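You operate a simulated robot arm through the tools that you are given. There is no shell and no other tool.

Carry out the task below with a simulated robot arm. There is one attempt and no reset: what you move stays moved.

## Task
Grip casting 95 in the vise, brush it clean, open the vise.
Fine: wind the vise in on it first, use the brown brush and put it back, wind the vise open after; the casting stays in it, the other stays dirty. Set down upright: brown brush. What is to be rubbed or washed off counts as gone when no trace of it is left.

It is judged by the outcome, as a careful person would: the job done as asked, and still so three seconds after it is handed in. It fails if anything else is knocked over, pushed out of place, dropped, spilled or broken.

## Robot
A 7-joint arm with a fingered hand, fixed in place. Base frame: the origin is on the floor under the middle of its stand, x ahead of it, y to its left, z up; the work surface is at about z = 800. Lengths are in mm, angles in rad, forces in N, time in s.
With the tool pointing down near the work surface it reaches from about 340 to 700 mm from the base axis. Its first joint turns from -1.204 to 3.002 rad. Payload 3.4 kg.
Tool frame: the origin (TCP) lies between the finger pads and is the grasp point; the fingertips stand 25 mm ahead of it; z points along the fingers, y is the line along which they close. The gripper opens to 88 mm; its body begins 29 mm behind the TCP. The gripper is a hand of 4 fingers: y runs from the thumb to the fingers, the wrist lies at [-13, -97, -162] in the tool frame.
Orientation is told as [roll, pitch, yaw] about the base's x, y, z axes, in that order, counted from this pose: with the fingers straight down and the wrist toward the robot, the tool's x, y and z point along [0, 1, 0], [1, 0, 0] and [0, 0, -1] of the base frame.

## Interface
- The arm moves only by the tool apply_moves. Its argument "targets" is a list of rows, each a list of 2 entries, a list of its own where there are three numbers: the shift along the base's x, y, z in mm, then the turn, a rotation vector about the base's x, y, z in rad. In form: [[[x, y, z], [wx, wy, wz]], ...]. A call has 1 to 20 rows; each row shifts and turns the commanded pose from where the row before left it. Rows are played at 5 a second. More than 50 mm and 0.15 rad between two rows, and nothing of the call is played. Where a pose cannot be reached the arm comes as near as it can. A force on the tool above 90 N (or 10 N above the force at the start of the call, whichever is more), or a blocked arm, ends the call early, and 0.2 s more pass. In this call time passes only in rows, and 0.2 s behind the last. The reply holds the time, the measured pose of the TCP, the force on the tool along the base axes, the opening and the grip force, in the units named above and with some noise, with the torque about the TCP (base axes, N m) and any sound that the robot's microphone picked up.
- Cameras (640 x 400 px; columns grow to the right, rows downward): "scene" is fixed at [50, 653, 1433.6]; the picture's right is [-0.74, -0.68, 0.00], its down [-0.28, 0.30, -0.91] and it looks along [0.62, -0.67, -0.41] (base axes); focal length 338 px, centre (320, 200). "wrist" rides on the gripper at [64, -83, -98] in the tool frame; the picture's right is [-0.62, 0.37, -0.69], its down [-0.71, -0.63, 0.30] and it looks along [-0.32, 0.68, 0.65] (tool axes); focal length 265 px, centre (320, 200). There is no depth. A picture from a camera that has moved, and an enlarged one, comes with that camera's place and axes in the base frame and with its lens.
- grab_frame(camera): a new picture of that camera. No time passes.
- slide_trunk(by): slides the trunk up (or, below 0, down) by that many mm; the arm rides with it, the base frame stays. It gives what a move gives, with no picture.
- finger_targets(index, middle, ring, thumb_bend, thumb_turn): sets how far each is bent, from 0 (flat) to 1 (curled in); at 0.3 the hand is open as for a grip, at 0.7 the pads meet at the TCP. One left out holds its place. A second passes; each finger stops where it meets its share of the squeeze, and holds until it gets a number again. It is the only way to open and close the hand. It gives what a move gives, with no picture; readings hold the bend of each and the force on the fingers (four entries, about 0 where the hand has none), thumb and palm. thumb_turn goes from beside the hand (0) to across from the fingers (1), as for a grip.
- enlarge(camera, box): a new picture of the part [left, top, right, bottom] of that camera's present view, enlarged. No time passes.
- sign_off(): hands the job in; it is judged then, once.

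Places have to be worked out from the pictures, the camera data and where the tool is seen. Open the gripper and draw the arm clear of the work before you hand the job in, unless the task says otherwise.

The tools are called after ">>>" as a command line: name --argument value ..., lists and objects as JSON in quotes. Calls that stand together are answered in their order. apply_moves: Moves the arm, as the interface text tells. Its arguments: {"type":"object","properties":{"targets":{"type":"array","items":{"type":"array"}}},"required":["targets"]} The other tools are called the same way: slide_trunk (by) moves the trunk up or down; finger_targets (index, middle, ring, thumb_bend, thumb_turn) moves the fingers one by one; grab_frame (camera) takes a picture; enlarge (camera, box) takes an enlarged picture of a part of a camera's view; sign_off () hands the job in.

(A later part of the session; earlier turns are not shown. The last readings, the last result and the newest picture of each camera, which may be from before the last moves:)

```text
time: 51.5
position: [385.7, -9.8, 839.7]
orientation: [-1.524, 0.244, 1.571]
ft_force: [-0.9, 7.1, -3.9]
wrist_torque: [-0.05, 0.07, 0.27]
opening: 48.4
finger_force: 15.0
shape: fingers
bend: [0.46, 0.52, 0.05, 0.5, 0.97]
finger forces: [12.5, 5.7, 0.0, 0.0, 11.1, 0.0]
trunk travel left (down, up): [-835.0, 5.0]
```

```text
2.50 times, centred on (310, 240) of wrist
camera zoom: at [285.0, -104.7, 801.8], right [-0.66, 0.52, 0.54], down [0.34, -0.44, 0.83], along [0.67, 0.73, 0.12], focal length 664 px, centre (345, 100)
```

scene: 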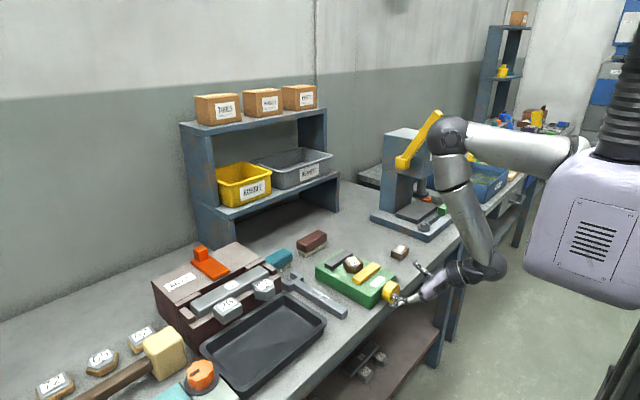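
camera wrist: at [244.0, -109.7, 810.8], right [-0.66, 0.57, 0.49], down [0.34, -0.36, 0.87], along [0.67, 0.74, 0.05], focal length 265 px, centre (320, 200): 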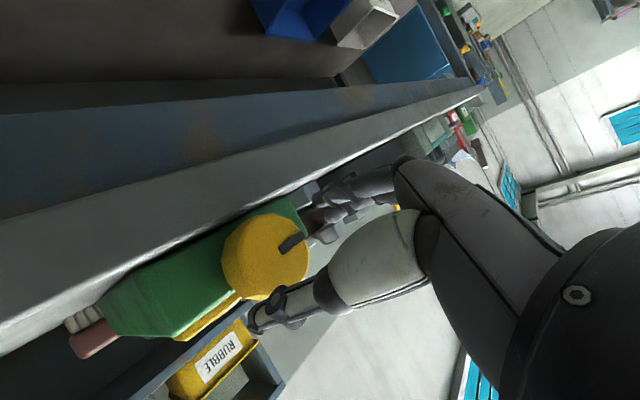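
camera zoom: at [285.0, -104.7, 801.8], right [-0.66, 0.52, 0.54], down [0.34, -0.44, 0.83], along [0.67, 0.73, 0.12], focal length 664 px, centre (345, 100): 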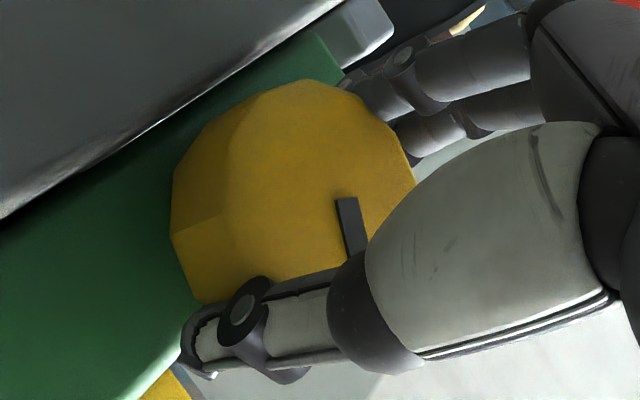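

Still turning with little resistance. Continue in small increments.

>>> apply_moves --targets '[[[0, -0.35, 0.15], [0.1, 0, 0]]]'

>>> apply_moves --targets '[[[0, -0.37, 0.1], [0.1, 0, 0]]]'

>>> enlarge --camera "scene" --box '[320, 240, 420, 310]'

>>> enlarge --camera "wrist" --box '[230, 160, 390, 320]'

```text
time: 51.9
position: [385.6, -9.6, 840.9]
orientation: [-1.524, 0.146, 1.571]
ft_force: [-4.0, 6.1, -4.3]
wrist_torque: [-0.08, 0.05, 0.27]
opening: 48.4
finger_force: 14.7
shape: fingers
bend: [0.46, 0.52, 0.05, 0.5, 0.97]
finger forces: [12.1, 5.3, 0.1, 0.1, 11.5, 0.0]
trunk travel left (down, up): [-835.0, 5.0]
```

```text
time: 52.2
position: [385.0, -10.2, 839.6]
orientation: [-1.524, 0.044, 1.57]
ft_force: [-3.2, 5.8, -4.5]
wrist_torque: [-0.09, 0.07, 0.27]
opening: 48.2
finger_force: 14.8
shape: fingers
bend: [0.46, 0.52, 0.05, 0.5, 0.97]
finger forces: [11.5, 5.3, 0.1, 0.0, 12.2, 0.0]
trunk travel left (down, up): [-835.0, 5.0]
```

```text
5.71 times, centred on (370, 275) of scene
camera zoom: at [50.0, 653.0, 1433.6], right [-0.74, -0.68, 0.0], down [-0.28, 0.3, -0.91], along [0.62, -0.67, -0.41], focal length 1932 px, centre (34, -229)
```

zoom: 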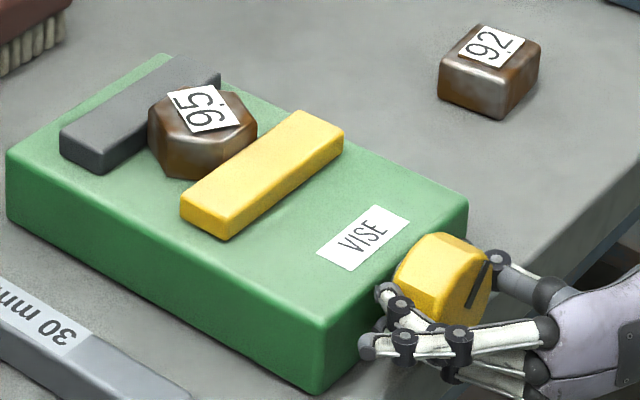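

```text
2.50 times, centred on (310, 240) of wrist
camera zoom: at [285.1, -96.1, 784.0], right [-0.66, 0.4, 0.63], down [0.34, -0.6, 0.73], along [0.67, 0.7, 0.26], focal length 664 px, centre (345, 100)
```

zoom: 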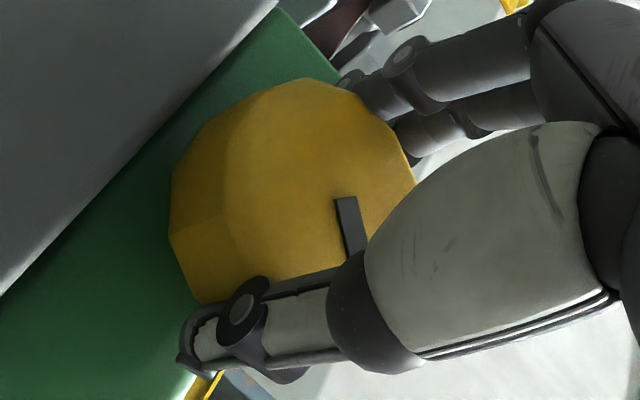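

Knob still follows and the jaw still advances slowly. Continue.

>>> apply_moves --targets '[[[0, -0.38, 0], [0.1, 0, 0]]]'

>>> apply_moves --targets '[[[0, -0.38, 0], [0.1, 0, 0]]]'

>>> apply_moves --targets '[[[0, -0.37, -0.1], [0.1, 0, 0]]]'

>>> enlarge --camera "scene" --box '[320, 240, 420, 310]'

>>> enlarge --camera "wrist" --box '[230, 160, 390, 320]'

```text
time: 52.6
position: [386.0, -9.3, 838.1]
orientation: [-1.521, -0.056, 1.571]
ft_force: [-3.8, 6.0, -5.7]
wrist_torque: [-0.35, 0.06, 0.26]
opening: 48.3
finger_force: 15.3
shape: fingers
bend: [0.47, 0.52, 0.05, 0.5, 0.98]
finger forces: [11.1, 6.1, 0.0, 0.1, 12.7, 0.0]
trunk travel left (down, up): [-835.0, 5.0]
```

```text
time: 53.0
position: [385.6, -11.6, 838.1]
orientation: [-1.522, -0.156, 1.569]
ft_force: [-3.6, 6.5, -7.0]
wrist_torque: [-0.48, 0.11, 0.24]
opening: 48.4
finger_force: 14.7
shape: fingers
bend: [0.47, 0.52, 0.05, 0.5, 1.0]
finger forces: [12.1, 5.7, 0.0, 0.0, 12.4, 0.0]
trunk travel left (down, up): [-835.0, 5.0]
```

```text
time: 53.5
position: [385.5, -12.5, 839.5]
orientation: [-1.523, -0.255, 1.572]
ft_force: [-3.1, 6.4, -6.7]
wrist_torque: [-0.65, 0.12, 0.24]
opening: 48.5
finger_force: 16.5
shape: fingers
bend: [0.47, 0.52, 0.05, 0.5, 1.0]
finger forces: [12.7, 5.9, 0.0, 0.0, 13.5, 0.0]
trunk travel left (down, up): [-835.0, 5.0]
```

```text
5.71 times, centred on (370, 275) of scene
camera zoom: at [50.0, 653.0, 1433.6], right [-0.74, -0.68, 0.0], down [-0.28, 0.3, -0.91], along [0.62, -0.67, -0.41], focal length 1932 px, centre (34, -229)
```

zoom: 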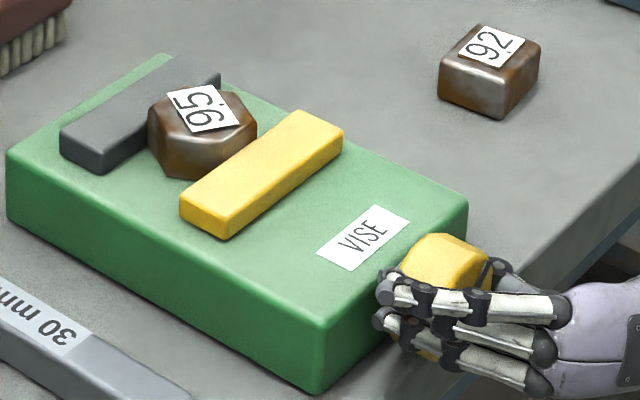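

```text
2.50 times, centred on (310, 240) of wrist
camera zoom: at [285.4, -77.1, 760.1], right [-0.66, 0.19, 0.72], down [0.34, -0.79, 0.52], along [0.67, 0.59, 0.46], focal length 664 px, centre (345, 100)
```

zoom: 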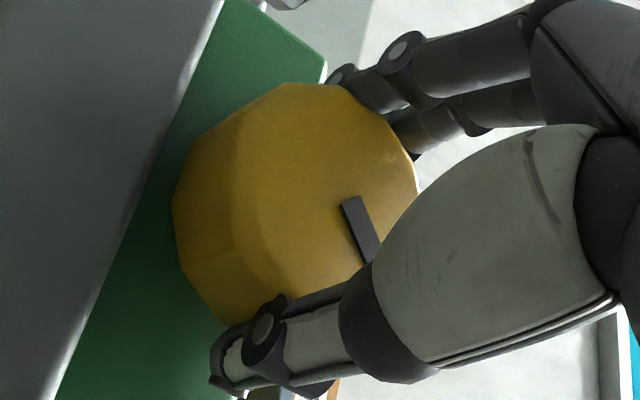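

Torque about x is now rising (-0.65 N·m) while the jaw has stopped, so the casting is clamped. One more small increment to firm it up.

>>> apply_moves --targets '[[[0, -0.37, -0.1], [0.1, 0, 0]], [[0, 0, 0], [0.05, 0, 0]]]'

>>> enlarge --camera "wrist" --box '[230, 160, 390, 320]'

>>> enlarge --camera "scene" --box '[330, 240, 390, 290]'

```text
time: 54.0
position: [385.5, -12.0, 840.0]
orientation: [-1.524, -0.404, 1.57]
ft_force: [-2.1, 7.3, -2.7]
wrist_torque: [-0.73, 0.06, 0.21]
opening: 49.0
finger_force: 17.8
shape: fingers
bend: [0.46, 0.53, 0.05, 0.5, 1.0]
finger forces: [16.0, 4.4, 0.1, 0.0, 14.4, 0.0]
trunk travel left (down, up): [-835.0, 5.0]
```

```text
2.50 times, centred on (310, 240) of wrist
camera zoom: at [285.6, -65.0, 752.1], right [-0.66, 0.08, 0.74], down [0.34, -0.85, 0.39], along [0.67, 0.51, 0.54], focal length 664 px, centre (345, 100)
```

zoom: 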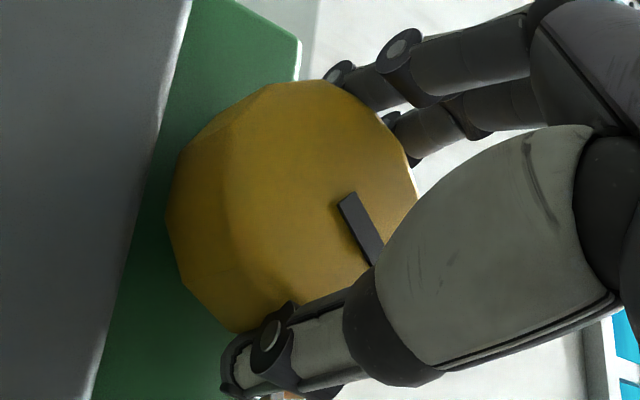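

```text
8.00 times, centred on (360, 265) of scene
camera zoom: at [50.0, 653.0, 1433.6], right [-0.74, -0.68, 0.0], down [-0.28, 0.3, -0.91], along [0.62, -0.67, -0.41], focal length 2705 px, centre (0, -320)
```

zoom: 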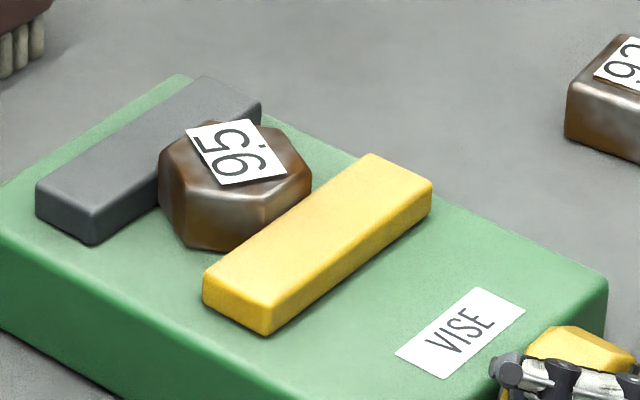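

The casting is firmly clamped. Releasing the knob and withdrawing the hand straight back.

>>> finger_targets --index 0.36 --middle 0.36 --thumb_bend 0.38

>>> apply_moves --targets '[[[-10, 0, 0], [0, 0, 0]], [[-15, 0, 0], [0, 0, 0]], [[-15, 0, 0], [0, 0, 0]], [[0, 0, 15], [-0.1, 0, 0]], [[0, 0, 20], [-0.1, 0, 0]], [[0, -5, 20], [-0.1, 0, 0]], [[0, -10, 20], [-0.1, 0, 0]], [[0, -10, 20], [0, 0, 0]]]'

>>> grab_frame --camera "scene"

>>> grab_frame --camera "wrist"

```text
time: 55.0
position: [385.4, -12.3, 838.9]
orientation: [-1.523, -0.405, 1.571]
ft_force: [0.5, 0.0, -0.1]
wrist_torque: [0.03, -0.01, -0.01]
opening: 69.5
finger_force: 0.0
shape: fingers
bend: [0.36, 0.36, 0.05, 0.38, 0.98]
finger forces: [0.1, 0.0, 0.0, 0.0, 0.0, 0.0]
trunk travel left (down, up): [-835.0, 5.0]
```

```text
time: 56.9
position: [343.1, -37.2, 935.2]
orientation: [-1.523, -0.005, 1.571]
ft_force: [0.2, -0.6, -0.3]
wrist_torque: [-0.02, 0.03, 0.0]
opening: 69.4
finger_force: 0.1
shape: fingers
bend: [0.36, 0.36, 0.05, 0.38, 0.98]
finger forces: [0.1, 0.1, 0.0, 0.1, 0.0, 0.0]
trunk travel left (down, up): [-835.0, 5.0]
```

```text
taken
```

scene: 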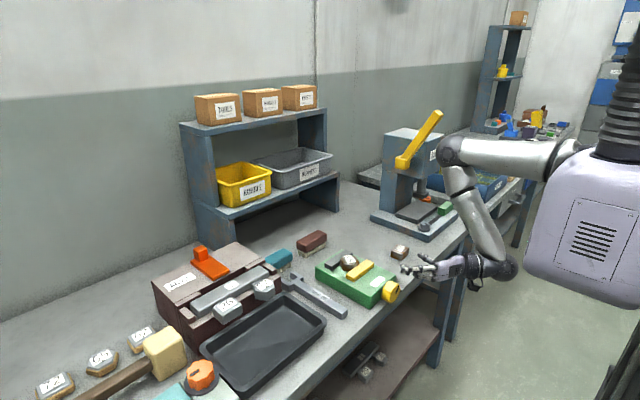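

```text
taken
camera wrist: at [244.4, -121.3, 875.3], right [-0.66, 0.37, 0.65], down [0.34, -0.63, 0.7], along [0.67, 0.68, 0.3], focal length 265 px, centre (320, 200)
```

wrist: 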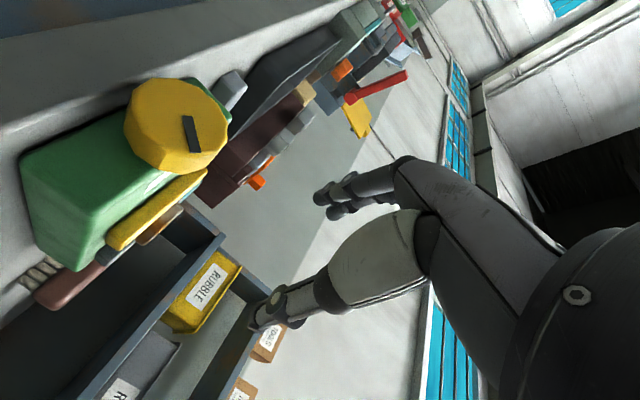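

Hand is clear of the vise. I'll un-tilt back to fingers-down while moving up and outward.

>>> apply_moves --targets '[[[0, -5, 10], [0, 0.12, 0]], [[0, -5, 10], [0, 0.13, 0]], [[5, -5, 10], [0, 0.13, 0]], [[10, -5, 10], [0, 0.13, 0]], [[10, -5, 10], [0, 0.13, 0]], [[10, -5, 5], [0, 0.13, 0]], [[10, -5, 5], [0, 0.13, 0]], [[15, 0, 5], [0, 0.13, 0]], [[15, 0, 0], [0, 0.13, 0]], [[15, 0, 0], [0, 0.13, 0]], [[15, 0, 0], [0, 0.13, 0]], [[15, 0, 0], [0, 0.1, 0]]]'

>>> grab_frame --camera "scene"

```text
time: 59.5
position: [479.2, -71.3, 983.6]
orientation: [-0.002, 0.0, 1.564]
ft_force: [-0.5, -0.9, -0.4]
wrist_torque: [-0.02, 0.02, 0.02]
opening: 69.7
finger_force: 0.1
shape: fingers
bend: [0.36, 0.36, 0.05, 0.38, 0.98]
finger forces: [0.0, 0.1, 0.0, 0.0, 0.0, 0.0]
out of reach, approached as far as the arm can: row 3, 4
trunk travel left (down, up): [-835.0, 5.0]
```

```text
taken
```

scene: 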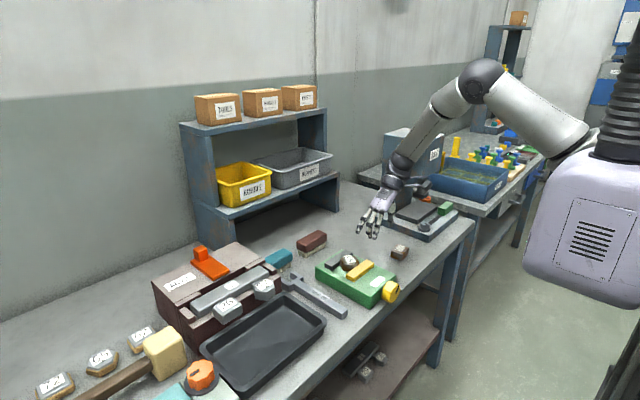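

Fingers point down again. Now turning the hand toward yaw≈0.2 while moving out toward the brown brush.

>>> apply_moves --targets '[[[14, 0, 3], [0, 0, -0.12]], [[14, 0, 3], [0, 0, -0.12]], [[14, 0, 3], [0, 0, -0.12]], [[14, 0, 3], [0, 0, -0.12]], [[14, 0, 3], [0, 0, -0.12]], [[14, 0, 0], [0, 0, -0.12]], [[14, 0, 0], [0, 0, -0.12]], [[14, 0, 0], [0, 0, -0.12]], [[14, 0, 0], [0, 0, -0.12]], [[14, 0, 0], [0, 0, -0.12]], [[14, 0, 0], [0, 0, -0.12]]]'

>>> grab_frame --camera "wrist"

>>> grab_frame --camera "scene"

```text
time: 61.9
position: [633.7, -70.3, 997.2]
orientation: [-0.006, 0.003, 0.244]
ft_force: [-0.8, 0.4, 0.2]
wrist_torque: [-0.02, -0.01, -0.03]
opening: 69.4
finger_force: 0.0
shape: fingers
bend: [0.36, 0.36, 0.05, 0.38, 0.98]
finger forces: [0.1, 0.1, 0.0, 0.0, 0.0, 0.1]
trunk travel left (down, up): [-835.0, 5.0]
```

```text
taken
camera wrist: at [537.6, -28.4, 1096.5], right [0.51, -0.51, 0.7], down [-0.44, -0.85, -0.3], along [0.74, -0.15, -0.65], focal length 265 px, centre (320, 200)
```

wrist: 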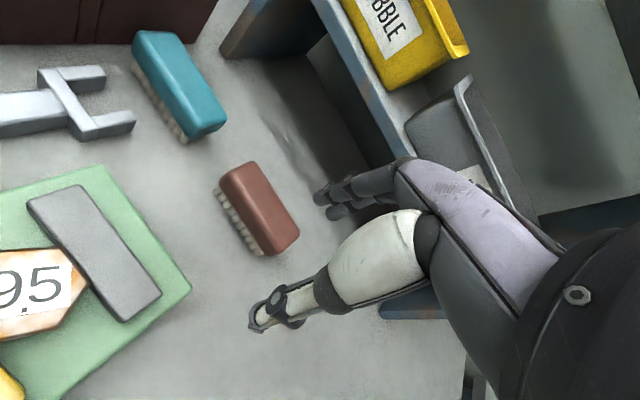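

```text
taken
```

scene: 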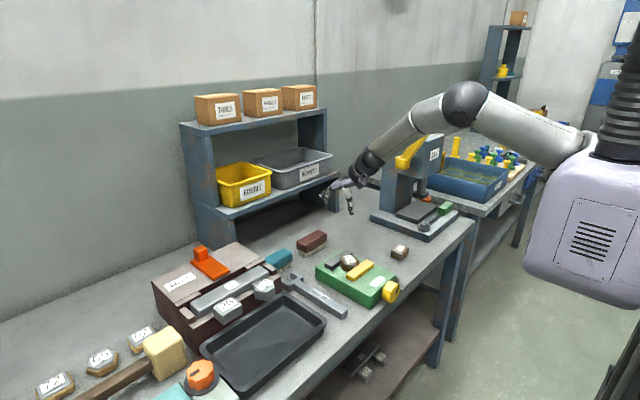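

A clear view of the brush. Enlarging for measurement.

>>> enlarge --camera "wrist" --box '[190, 140, 320, 270]'

>>> enlarge --camera "scene" --box '[285, 220, 345, 270]'

>>> enlarge --camera "wrist" --box '[0, 150, 200, 400]'

```text
3.08 times, centred on (255, 205) of wrist
camera zoom: at [537.6, -28.4, 1096.5], right [0.51, -0.51, 0.7], down [-0.44, -0.85, -0.3], along [0.74, -0.15, -0.65], focal length 817 px, centre (520, 185)
```

zoom: 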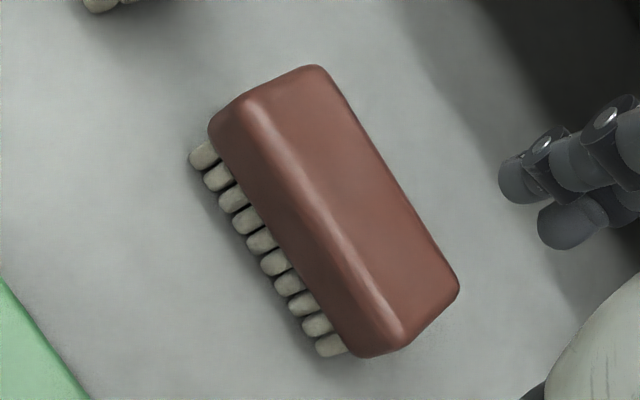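

```text
8.00 times, centred on (315, 245) of scene
camera zoom: at [50.0, 653.0, 1433.6], right [-0.74, -0.68, 0.0], down [-0.28, 0.3, -0.91], along [0.62, -0.67, -0.41], focal length 2705 px, centre (360, -160)
```

zoom: 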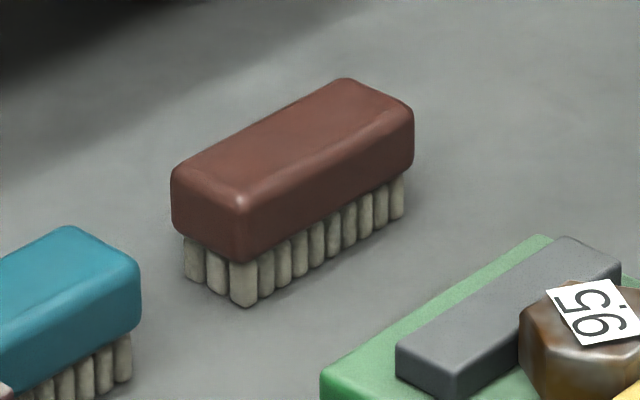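

```text
1.60 times, centred on (100, 275) of wrist
camera zoom: at [537.6, -28.4, 1096.5], right [0.51, -0.51, 0.7], down [-0.44, -0.85, -0.3], along [0.74, -0.15, -0.65], focal length 425 px, centre (672, 80)
```

zoom: 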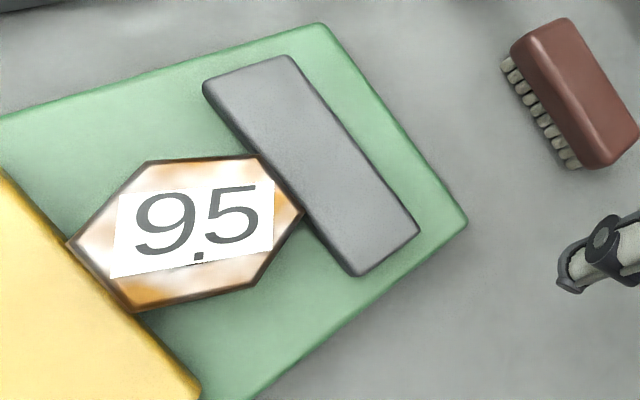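

Brown brush: block about x 711–758, y -101 to +4, top z≈846, bristles ~20 mm, aligned with y. I'll open the hand, straighten yaw to 0, move out a bit, and then lower the trunk to gain reach.

>>> finger_targets --index 0.3 --middle 0.3 --ring 0.3 --thumb_bend 0.3

>>> apply_moves --targets '[[[15, 5, 0], [0, 0, -0.12]], [[15, 10, 0], [0, 0, -0.12]], [[20, 10, 0], [0, 0, 0]]]'

>>> slide_trunk --by -90

>>> grab_frame --camera "wrist"

>>> grab_frame --camera "scene"

```text
time: 62.9
position: [631.7, -71.3, 998.4]
orientation: [-0.003, 0.001, 0.244]
ft_force: [0.9, -0.2, 0.8]
wrist_torque: [0.03, 0.02, 0.01]
opening: 84.2
finger_force: 0.0
shape: fingers
bend: [0.3, 0.3, 0.3, 0.3, 0.98]
finger forces: [0.0, 0.1, 0.0, 0.1, 0.0, 0.1]
trunk travel left (down, up): [-835.0, 5.0]
```

```text
time: 63.6
position: [683.5, -45.9, 998.2]
orientation: [-0.004, 0.002, 0.004]
ft_force: [0.2, 0.3, 0.4]
wrist_torque: [0.0, -0.03, -0.01]
opening: 84.5
finger_force: 0.2
shape: fingers
bend: [0.3, 0.3, 0.3, 0.3, 0.98]
finger forces: [0.1, 0.0, 0.0, 0.0, 0.1, 0.0]
trunk travel left (down, up): [-835.0, 5.0]
```

```text
time: 64.9
position: [682.2, -45.4, 908.1]
orientation: [-0.004, -0.001, 0.005]
ft_force: [0.8, -0.3, 0.2]
wrist_torque: [0.01, 0.01, 0.01]
opening: 84.5
finger_force: 0.0
shape: fingers
bend: [0.3, 0.3, 0.3, 0.3, 0.98]
finger forces: [0.1, 0.0, 0.1, 0.1, 0.0, 0.0]
trunk travel left (down, up): [-745.0, 95.0]
```

```text
taken
camera wrist: at [600.3, 17.9, 1007.2], right [0.37, -0.62, 0.69], down [-0.63, -0.72, -0.3], along [0.68, -0.32, -0.65], focal length 265 px, centre (320, 200)
```

wrist: 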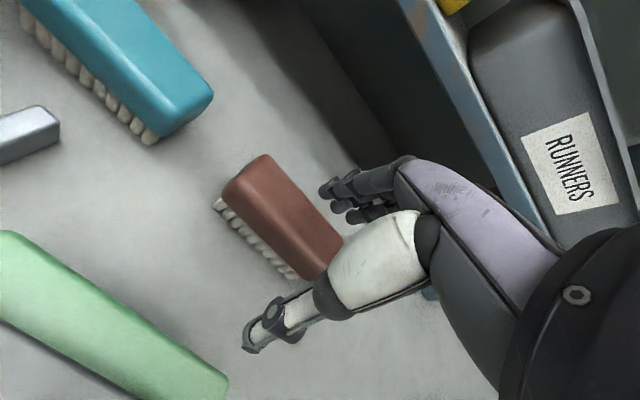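

```text
taken
```

scene: 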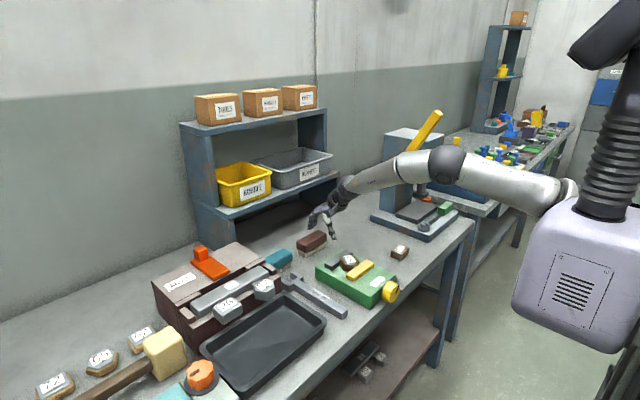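

Good reach. Zooming once more on the brush to fix its centre.

>>> enlarge --camera "wrist" --box '[200, 140, 360, 290]'

```text
2.67 times, centred on (280, 215) of wrist
camera zoom: at [600.3, 17.9, 1007.2], right [0.37, -0.62, 0.69], down [-0.63, -0.72, -0.3], along [0.68, -0.32, -0.65], focal length 708 px, centre (427, 160)
```

zoom: 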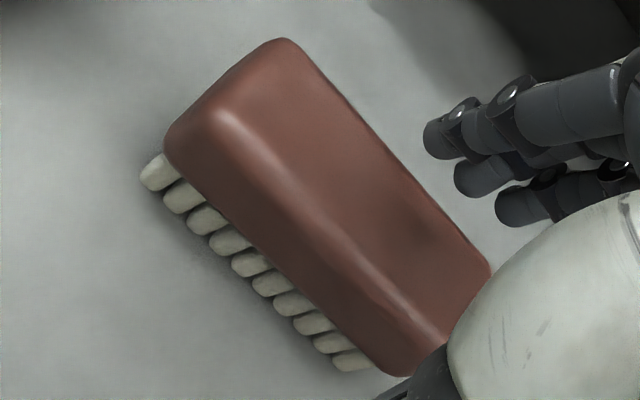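

Brush centre is about (736,-51), yaw 0. Moving over it at height, then descending to grip.

>>> apply_moves --targets '[[[18, -0.5, 0], [0, 0, 0]], [[18, -0.5, 0], [0, 0, 0]], [[17, -0.5, 0], [0, 0, 0]], [[0, 0, -10], [0, 0, 0]], [[0, 0, -15], [0, 0, 0]]]'

>>> enlarge --camera "scene" --box '[280, 190, 370, 270]'

>>> grab_frame --camera "wrist"

```text
time: 66.1
position: [714.1, -50.2, 885.6]
orientation: [-0.001, -0.001, 0.008]
ft_force: [-0.3, 0.5, 0.2]
wrist_torque: [0.01, 0.0, 0.01]
opening: 84.5
finger_force: 0.0
shape: fingers
bend: [0.3, 0.3, 0.3, 0.3, 0.98]
finger forces: [0.0, 0.0, 0.0, 0.1, 0.0, 0.0]
out of reach, approached as far as the arm can: row 2, 3
trunk travel left (down, up): [-745.0, 95.0]
```

```text
5.00 times, centred on (325, 230) of scene
camera zoom: at [50.0, 653.0, 1433.6], right [-0.74, -0.68, 0.0], down [-0.28, 0.3, -0.91], along [0.62, -0.67, -0.41], focal length 1690 px, centre (295, 50)
```

zoom: 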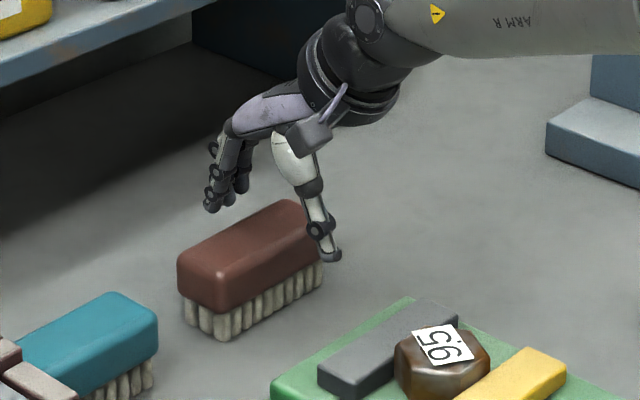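

```text
taken
camera wrist: at [631.1, 13.8, 983.7], right [0.37, -0.62, 0.69], down [-0.62, -0.72, -0.3], along [0.69, -0.32, -0.65], focal length 265 px, centre (320, 200)
```

wrist: 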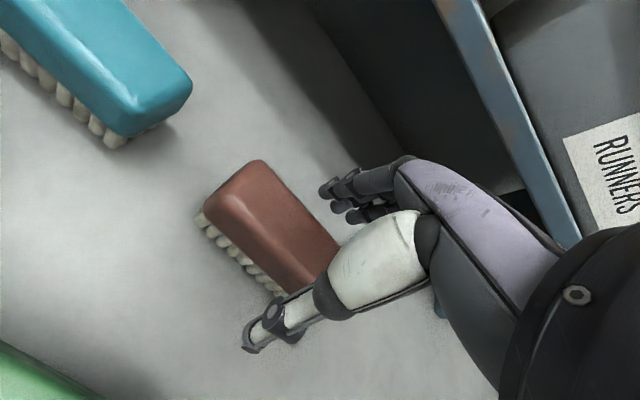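

The arm is at full stretch at this trunk height. I'll pull back and up, lower the trunk by 100 mm, then extend again.

>>> apply_moves --targets '[[[-10, 0, 20], [0, 0, 0]], [[-10, 0, 20], [0, 0, 0]], [[-10, 0, 20], [0, 0, 0]], [[-5, 0, 20], [0, 0, 0]], [[-5, 0, 20], [0, 0, 0]], [[0, 0, 10], [0, 0, 0]]]'

>>> slide_trunk --by -100

>>> apply_moves --targets '[[[12, 0, 0], [0, 0, 0]], [[12, 0, 0], [0, 0, 0]], [[12, 0, 0], [0, 0, 0]]]'

>>> grab_frame --camera "scene"

```text
time: 67.5
position: [673.9, -49.1, 995.2]
orientation: [-0.004, 0.004, 0.002]
ft_force: [0.3, 0.8, 0.5]
wrist_torque: [0.01, 0.0, 0.01]
opening: 84.5
finger_force: 0.1
shape: fingers
bend: [0.3, 0.3, 0.3, 0.3, 0.98]
finger forces: [0.0, 0.1, 0.0, 0.0, 0.0, 0.1]
trunk travel left (down, up): [-745.0, 95.0]
```

```text
time: 68.8
position: [674.2, -50.3, 895.3]
orientation: [-0.002, -0.001, 0.002]
ft_force: [0.5, 0.3, -0.5]
wrist_torque: [0.0, -0.01, 0.01]
opening: 84.5
finger_force: 0.0
shape: fingers
bend: [0.3, 0.3, 0.3, 0.3, 0.98]
finger forces: [0.0, 0.1, 0.1, 0.1, 0.1, 0.1]
trunk travel left (down, up): [-645.0, 195.0]
```

```text
time: 69.6
position: [708.8, -50.6, 894.9]
orientation: [-0.001, -0.001, 0.011]
ft_force: [0.9, 0.1, -0.4]
wrist_torque: [0.03, -0.01, -0.01]
opening: 84.4
finger_force: 0.0
shape: fingers
bend: [0.3, 0.3, 0.3, 0.3, 0.98]
finger forces: [0.0, 0.1, 0.1, 0.1, 0.0, 0.0]
out of reach, approached as far as the arm can: row 3
trunk travel left (down, up): [-645.0, 195.0]
```

```text
taken
```

scene: 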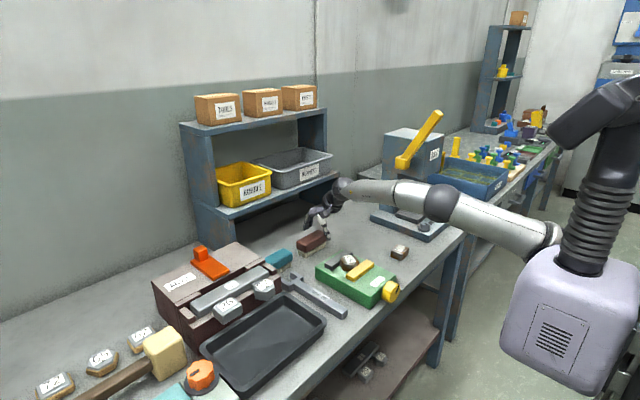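

The limit at fingers-straight-down is x≈714. A small forward tilt (0.15 rad) gains about 23 mm, so I'll tilt and extend to x≈733 over the brush.

>>> apply_moves --targets '[[[0, 1, 0], [0, -0.08, 0]], [[8, 1, 0], [0, -0.07, 0]], [[10, 0, 0], [0, 0, 0]], [[7, 0, 0], [0, 0, 0]]]'

>>> grab_frame --camera "wrist"

>>> enlarge --camera "scene" --box '[280, 190, 370, 270]'

```text
time: 70.6
position: [732.7, -49.0, 894.0]
orientation: [-0.003, -0.15, 0.005]
ft_force: [0.1, 0.1, 0.2]
wrist_torque: [0.0, 0.0, 0.03]
opening: 84.6
finger_force: 0.1
shape: fingers
bend: [0.3, 0.3, 0.3, 0.3, 0.98]
finger forces: [0.1, 0.1, 0.0, 0.1, 0.0, 0.0]
trunk travel left (down, up): [-645.0, 195.0]
```

```text
taken
camera wrist: at [637.0, 14.5, 979.1], right [0.26, -0.62, 0.74], down [-0.57, -0.72, -0.39], along [0.77, -0.32, -0.54], focal length 265 px, centre (320, 200)
```

wrist: 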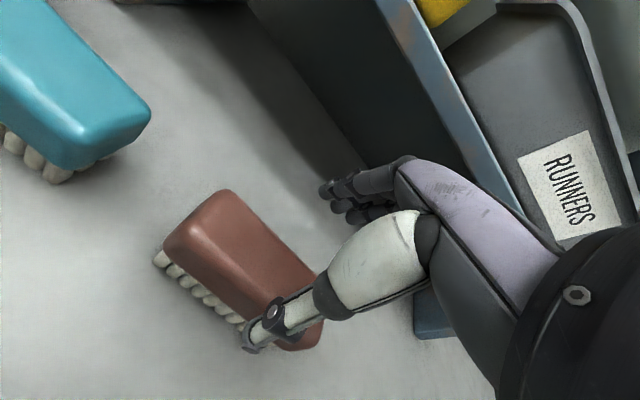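

```text
5.00 times, centred on (325, 230) of scene
camera zoom: at [50.0, 653.0, 1433.6], right [-0.74, -0.68, 0.0], down [-0.28, 0.3, -0.91], along [0.62, -0.67, -0.41], focal length 1690 px, centre (295, 50)
```

zoom: 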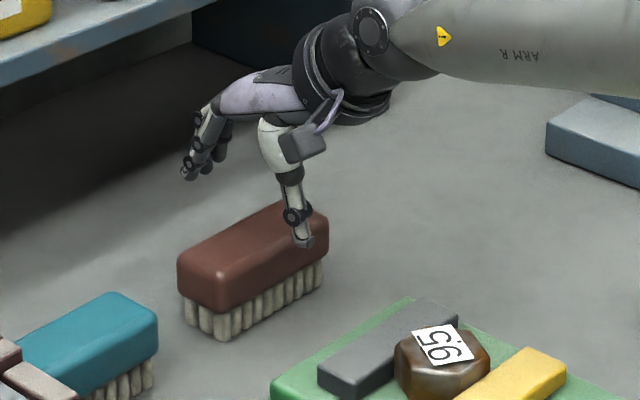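

Reached. Descending to TCP z≈838 so thumb and fingers straddle the wooden block.

>>> apply_moves --targets '[[[0, 0, -20], [0, 0, 0]], [[0, 0, -18], [0, 0, 0]], [[0, 0, -12], [0, 0, 0]], [[0, 0, -6], [0, 0, 0]]]'

>>> grab_frame --camera "wrist"

>>> enlarge --camera "scene" --box '[290, 200, 350, 260]'

```text
time: 71.6
position: [734.2, -49.4, 837.9]
orientation: [-0.002, -0.15, 0.006]
ft_force: [-0.6, 0.3, 0.1]
wrist_torque: [-0.04, 0.02, 0.04]
opening: 84.4
finger_force: 0.0
shape: fingers
bend: [0.3, 0.3, 0.3, 0.3, 0.98]
finger forces: [0.1, 0.0, 0.0, 0.0, 0.0, 0.0]
trunk travel left (down, up): [-645.0, 195.0]
```

```text
taken
camera wrist: at [638.2, 14.7, 923.2], right [0.26, -0.62, 0.74], down [-0.57, -0.72, -0.39], along [0.77, -0.32, -0.54], focal length 265 px, centre (320, 200)
```

wrist: 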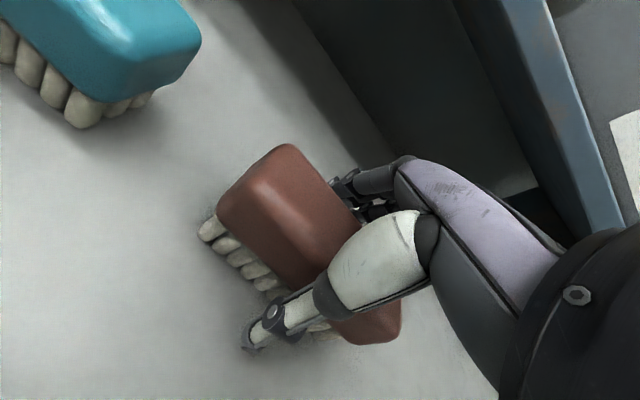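

```text
6.67 times, centred on (320, 230) of scene
camera zoom: at [50.0, 653.0, 1433.6], right [-0.74, -0.68, 0.0], down [-0.28, 0.3, -0.91], along [0.62, -0.67, -0.41], focal length 2254 px, centre (320, 0)
```

zoom: 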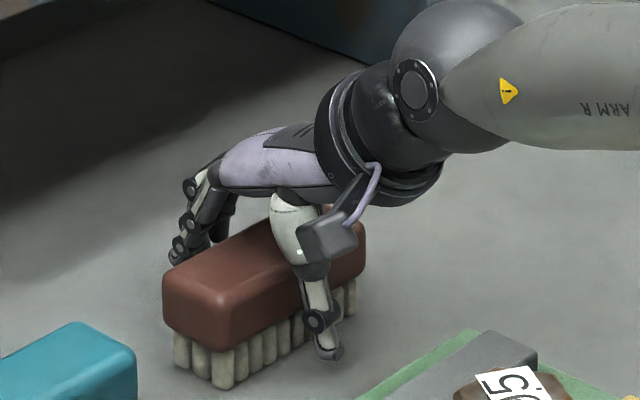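

The thumb tip is a bit low (down by the bristles). Raising 5 mm, then closing gradually.

>>> apply_moves --targets '[[[0, 1, 5], [0, 0, 0]]]'

>>> finger_targets --index 0.42 --middle 0.42 --ring 0.42 --thumb_bend 0.46

>>> enlarge --camera "scene" --box '[290, 200, 350, 260]'

>>> grab_frame --camera "wrist"

```text
time: 72.0
position: [733.4, -49.1, 843.2]
orientation: [-0.003, -0.148, 0.007]
ft_force: [-0.3, 0.3, -0.1]
wrist_torque: [0.0, 0.0, -0.02]
opening: 84.5
finger_force: 0.1
shape: fingers
bend: [0.3, 0.3, 0.3, 0.3, 0.98]
finger forces: [0.0, 0.0, 0.0, 0.0, 0.0, 0.1]
trunk travel left (down, up): [-645.0, 195.0]
```

```text
time: 73.0
position: [734.3, -48.6, 844.0]
orientation: [-0.005, -0.149, 0.005]
ft_force: [-0.9, 0.6, 0.3]
wrist_torque: [-0.01, 0.01, -0.01]
opening: 55.8
finger_force: 0.1
shape: fingers
bend: [0.42, 0.42, 0.42, 0.45, 0.98]
finger forces: [0.0, 0.1, 0.0, 0.1, 0.3, 0.1]
trunk travel left (down, up): [-645.0, 195.0]
```

```text
6.67 times, centred on (320, 230) of scene
camera zoom: at [50.0, 653.0, 1433.6], right [-0.74, -0.68, 0.0], down [-0.28, 0.3, -0.91], along [0.62, -0.67, -0.41], focal length 2254 px, centre (320, 0)
```

zoom: 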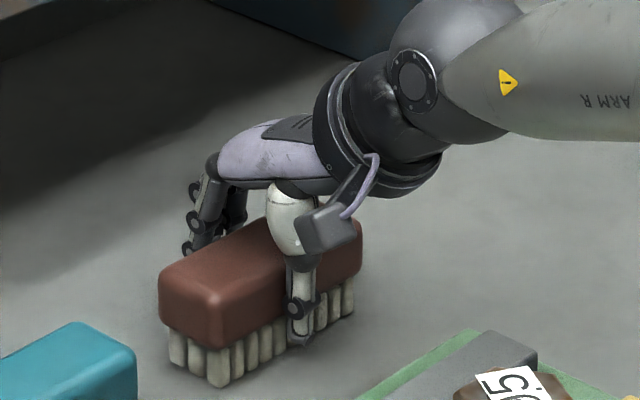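

```text
taken
camera wrist: at [638.1, 15.9, 928.3], right [0.26, -0.62, 0.74], down [-0.57, -0.72, -0.39], along [0.77, -0.32, -0.54], focal length 265 px, centre (320, 200)
```

wrist: 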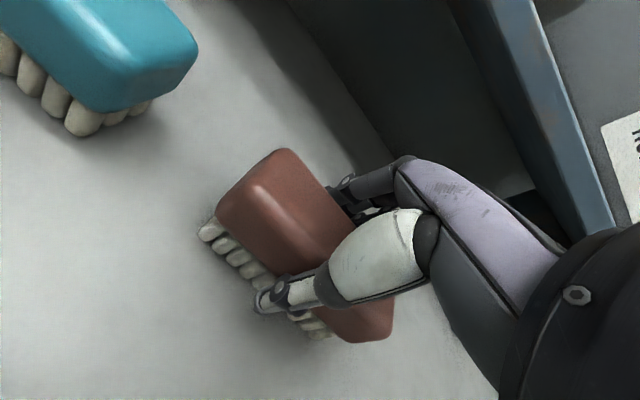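

Thumb is just touching. Closing all to squeeze.

>>> finger_targets --index 0.6 --middle 0.6 --ring 0.6 --thumb_bend 0.6

>>> enlarge --camera "scene" --box '[290, 200, 350, 260]'

>>> enlarge --camera "wrist" --box '[180, 130, 420, 360]'

```text
time: 74.0
position: [735.1, -48.0, 843.9]
orientation: [-0.004, -0.152, 0.005]
ft_force: [0.2, -0.7, 1.6]
wrist_torque: [0.05, 0.05, 0.06]
opening: 40.1
finger_force: 11.7
shape: fingers
bend: [0.54, 0.56, 0.56, 0.5, 0.96]
finger forces: [6.6, 2.8, 2.2, 0.0, 10.5, 0.0]
trunk travel left (down, up): [-645.0, 195.0]
```

```text
6.67 times, centred on (320, 230) of scene
camera zoom: at [50.0, 653.0, 1433.6], right [-0.74, -0.68, 0.0], down [-0.28, 0.3, -0.91], along [0.62, -0.67, -0.41], focal length 2254 px, centre (320, 0)
```

zoom: 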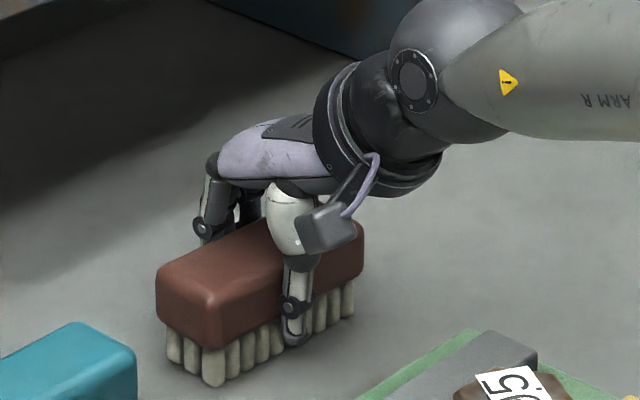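

```text
1.74 times, centred on (300, 245) of wrist
camera zoom: at [638.1, 15.8, 928.5], right [0.26, -0.62, 0.74], down [-0.57, -0.72, -0.39], along [0.77, -0.32, -0.54], focal length 462 px, centre (355, 122)
```

zoom: 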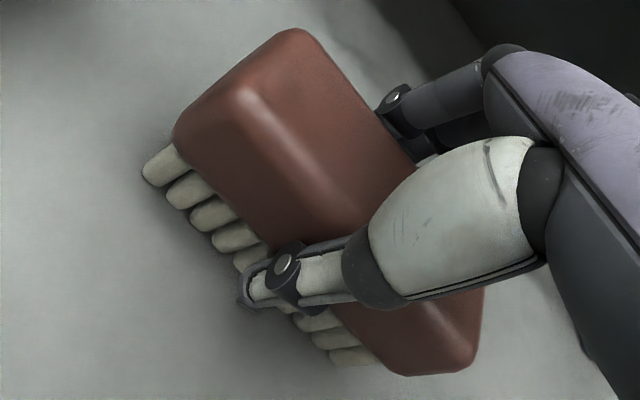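

Gripped (thumb 10.5 N against three fingers). Lifting gently to check it holds level.

>>> apply_moves --targets '[[[0, 0, 5], [0, 0, 0]], [[0, 0, 10], [0, 0, 0]], [[0, 0, 15], [0, 0, 0]], [[-5, 0, 20], [0, 0, 0]], [[-5, 0, 20], [0, 0, 0]]]'

>>> enlarge --camera "scene" --box '[280, 180, 360, 260]'

>>> enlarge --camera "wrist" --box '[180, 130, 420, 360]'

```text
time: 75.2
position: [722.5, -47.8, 914.2]
orientation: [-0.003, -0.151, 0.004]
ft_force: [-0.3, 0.5, -1.1]
wrist_torque: [-0.02, 0.0, -0.02]
opening: 39.7
finger_force: 11.0
shape: fingers
bend: [0.54, 0.57, 0.57, 0.5, 0.96]
finger forces: [6.1, 2.7, 2.1, 0.1, 10.7, 0.1]
trunk travel left (down, up): [-645.0, 195.0]
```

```text
5.00 times, centred on (320, 220) of scene
camera zoom: at [50.0, 653.0, 1433.6], right [-0.74, -0.68, 0.0], down [-0.28, 0.3, -0.91], along [0.62, -0.67, -0.41], focal length 1690 px, centre (320, 100)
```

zoom: 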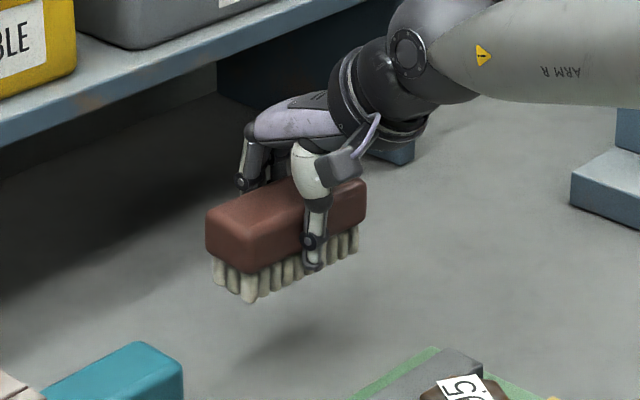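

```text
1.74 times, centred on (300, 245) of wrist
camera zoom: at [627.2, 15.7, 999.7], right [0.26, -0.62, 0.74], down [-0.58, -0.72, -0.39], along [0.77, -0.32, -0.54], focal length 462 px, centre (355, 122)
```

zoom: 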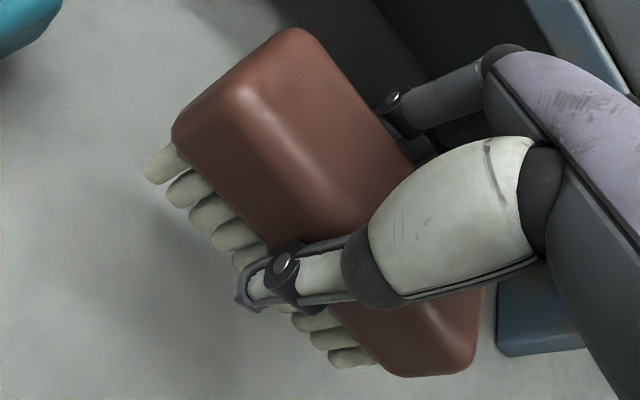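

The brush is held firmly and level. I'll raise the trunk back by 80 mm for better posture near the vise, then carry the brush toward it, turning the hand to a positive yaw.

>>> slide_trunk --by 80

>>> apply_moves --targets '[[[-15, 0, -5], [0, 0, 0.08]], [[-15, 0, -5], [0, 0, 0.08]], [[-15, 0, -5], [0, 0, 0.08]], [[-15, 5, -5], [0, 0, 0.08]], [[-15, 5, -5], [0, 0, 0.08]], [[-15, 5, -5], [0, 0, 0.08]], [[-15, 5, 0], [0, 0, 0.08]], [[-15, 5, 0], [0, 0, 0.08]], [[-15, 5, 0], [0, 0, 0.08]], [[-15, 5, 0], [0, 0, 0.08]]]'

>>> grab_frame --camera "scene"

>>> grab_frame --camera "wrist"

```text
time: 76.4
position: [723.2, -48.2, 994.5]
orientation: [-0.004, -0.149, 0.004]
ft_force: [0.1, -0.3, -2.0]
wrist_torque: [0.0, -0.01, 0.03]
opening: 39.8
finger_force: 11.1
shape: fingers
bend: [0.54, 0.57, 0.57, 0.5, 0.96]
finger forces: [6.1, 2.7, 2.1, 0.1, 10.7, 0.0]
trunk travel left (down, up): [-725.0, 115.0]
```

```text
time: 78.6
position: [574.4, -14.8, 965.8]
orientation: [-0.001, -0.15, 0.801]
ft_force: [-0.1, 0.1, -1.1]
wrist_torque: [-0.03, -0.02, -0.02]
opening: 39.9
finger_force: 10.5
shape: fingers
bend: [0.54, 0.57, 0.57, 0.5, 0.96]
finger forces: [6.0, 2.8, 2.0, 0.0, 10.4, 0.0]
trunk travel left (down, up): [-725.0, 115.0]
```

```text
taken
```

scene: 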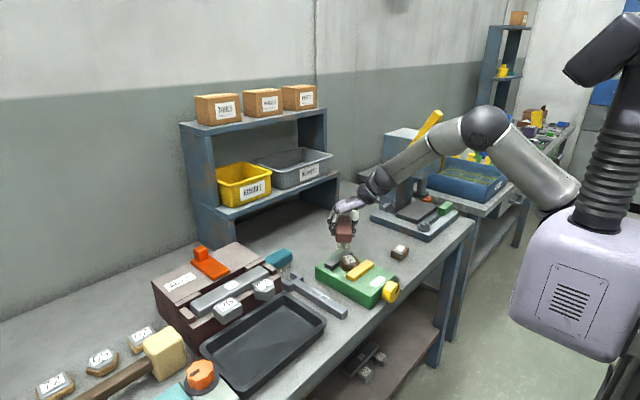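

```text
taken
camera wrist: at [461.5, -39.8, 1050.0], right [0.63, -0.24, 0.74], down [0.11, -0.91, -0.39], along [0.77, 0.33, -0.54], focal length 265 px, centre (320, 200)
```

wrist: 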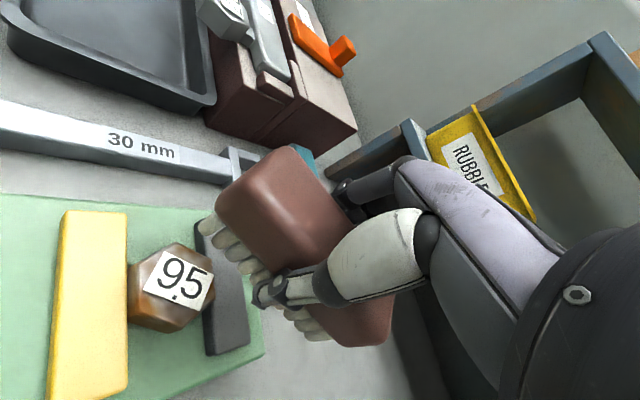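

Brush is held well and over the vise area. Moving it above casting 95 and lowering toward its top.

>>> apply_moves --targets '[[[-13, 2, -5], [0, 0, 0]], [[-13, 2, -10], [0, 0, 0]], [[-12, 1, -10], [0, 0, 0]], [[0, 0, -10], [0, 0, 0]], [[0, 0, -6], [0, 0, 0]]]'

>>> apply_moves --targets '[[[0, 0, -4], [0, 0, 0]], [[0, 0, 0], [0, 0, 0]]]'

>>> enlarge --camera "scene" --box '[315, 210, 395, 290]'

>>> grab_frame --camera "wrist"

```text
time: 79.8
position: [537.3, -9.3, 925.0]
orientation: [-0.003, -0.154, 0.803]
ft_force: [-0.2, 0.7, -1.4]
wrist_torque: [0.04, -0.03, -0.01]
opening: 39.8
finger_force: 10.3
shape: fingers
bend: [0.54, 0.57, 0.57, 0.5, 0.96]
finger forces: [5.9, 2.7, 2.0, 0.1, 10.5, 0.0]
trunk travel left (down, up): [-725.0, 115.0]
```

```text
time: 80.4
position: [536.1, -9.3, 919.3]
orientation: [-0.007, -0.144, 0.807]
ft_force: [0.1, 0.1, -1.9]
wrist_torque: [-0.02, -0.02, -0.02]
opening: 39.9
finger_force: 10.4
shape: fingers
bend: [0.54, 0.57, 0.57, 0.5, 0.96]
finger forces: [5.9, 2.7, 1.9, 0.1, 10.5, 0.1]
trunk travel left (down, up): [-725.0, 115.0]
```

```text
5.00 times, centred on (355, 250) of scene
camera zoom: at [50.0, 653.0, 1433.6], right [-0.74, -0.68, 0.0], down [-0.28, 0.3, -0.91], along [0.62, -0.67, -0.41], focal length 1690 px, centre (145, -50)
```

zoom: 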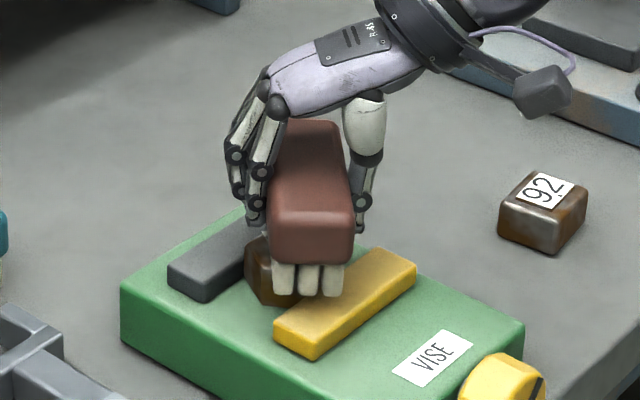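

```text
taken
camera wrist: at [422.9, -34.5, 1004.3], right [0.63, -0.24, 0.74], down [0.11, -0.91, -0.39], along [0.77, 0.33, -0.54], focal length 265 px, centre (320, 200)
```

wrist: 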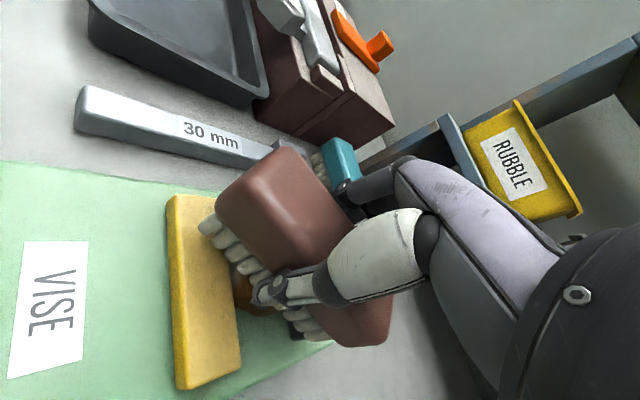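

No contact yet at z≈920. Lowering in small steps to touch.

>>> apply_moves --targets '[[[0, 0, -2], [0, 0, 0]], [[0, 0, 0], [0, 0, 0]]]'

>>> apply_moves --targets '[[[0, 0, -2], [0, 0, 0]], [[0, 0, 0], [0, 0, 0]]]'

>>> apply_moves --targets '[[[0, 0, -1.5], [0, 0, 0]], [[0, 0, 0], [0, 0, 0]]]'

```text
time: 81.0
position: [535.4, -9.1, 918.3]
orientation: [-0.006, -0.148, 0.805]
ft_force: [0.6, 0.8, -1.1]
wrist_torque: [-0.03, -0.01, 0.01]
opening: 40.1
finger_force: 10.2
shape: fingers
bend: [0.54, 0.57, 0.57, 0.5, 0.96]
finger forces: [5.9, 2.7, 2.1, 0.0, 10.5, 0.0]
trunk travel left (down, up): [-725.0, 115.0]
```

```text
time: 81.6
position: [534.2, -8.4, 915.8]
orientation: [-0.004, -0.15, 0.805]
ft_force: [-0.3, -0.1, 0.6]
wrist_torque: [0.0, 0.01, -0.05]
opening: 40.0
finger_force: 10.7
shape: fingers
bend: [0.54, 0.57, 0.57, 0.5, 0.96]
finger forces: [6.2, 2.6, 2.0, 0.1, 10.6, 0.0]
trunk travel left (down, up): [-725.0, 115.0]
```

```text
time: 82.2
position: [535.3, -9.0, 915.3]
orientation: [-0.007, -0.152, 0.805]
ft_force: [1.6, 0.5, 5.9]
wrist_torque: [-0.04, 0.12, 0.01]
opening: 39.8
finger_force: 11.8
shape: fingers
bend: [0.54, 0.57, 0.57, 0.5, 0.96]
finger forces: [7.7, 2.5, 2.1, 0.0, 10.6, 0.0]
trunk travel left (down, up): [-725.0, 115.0]
```

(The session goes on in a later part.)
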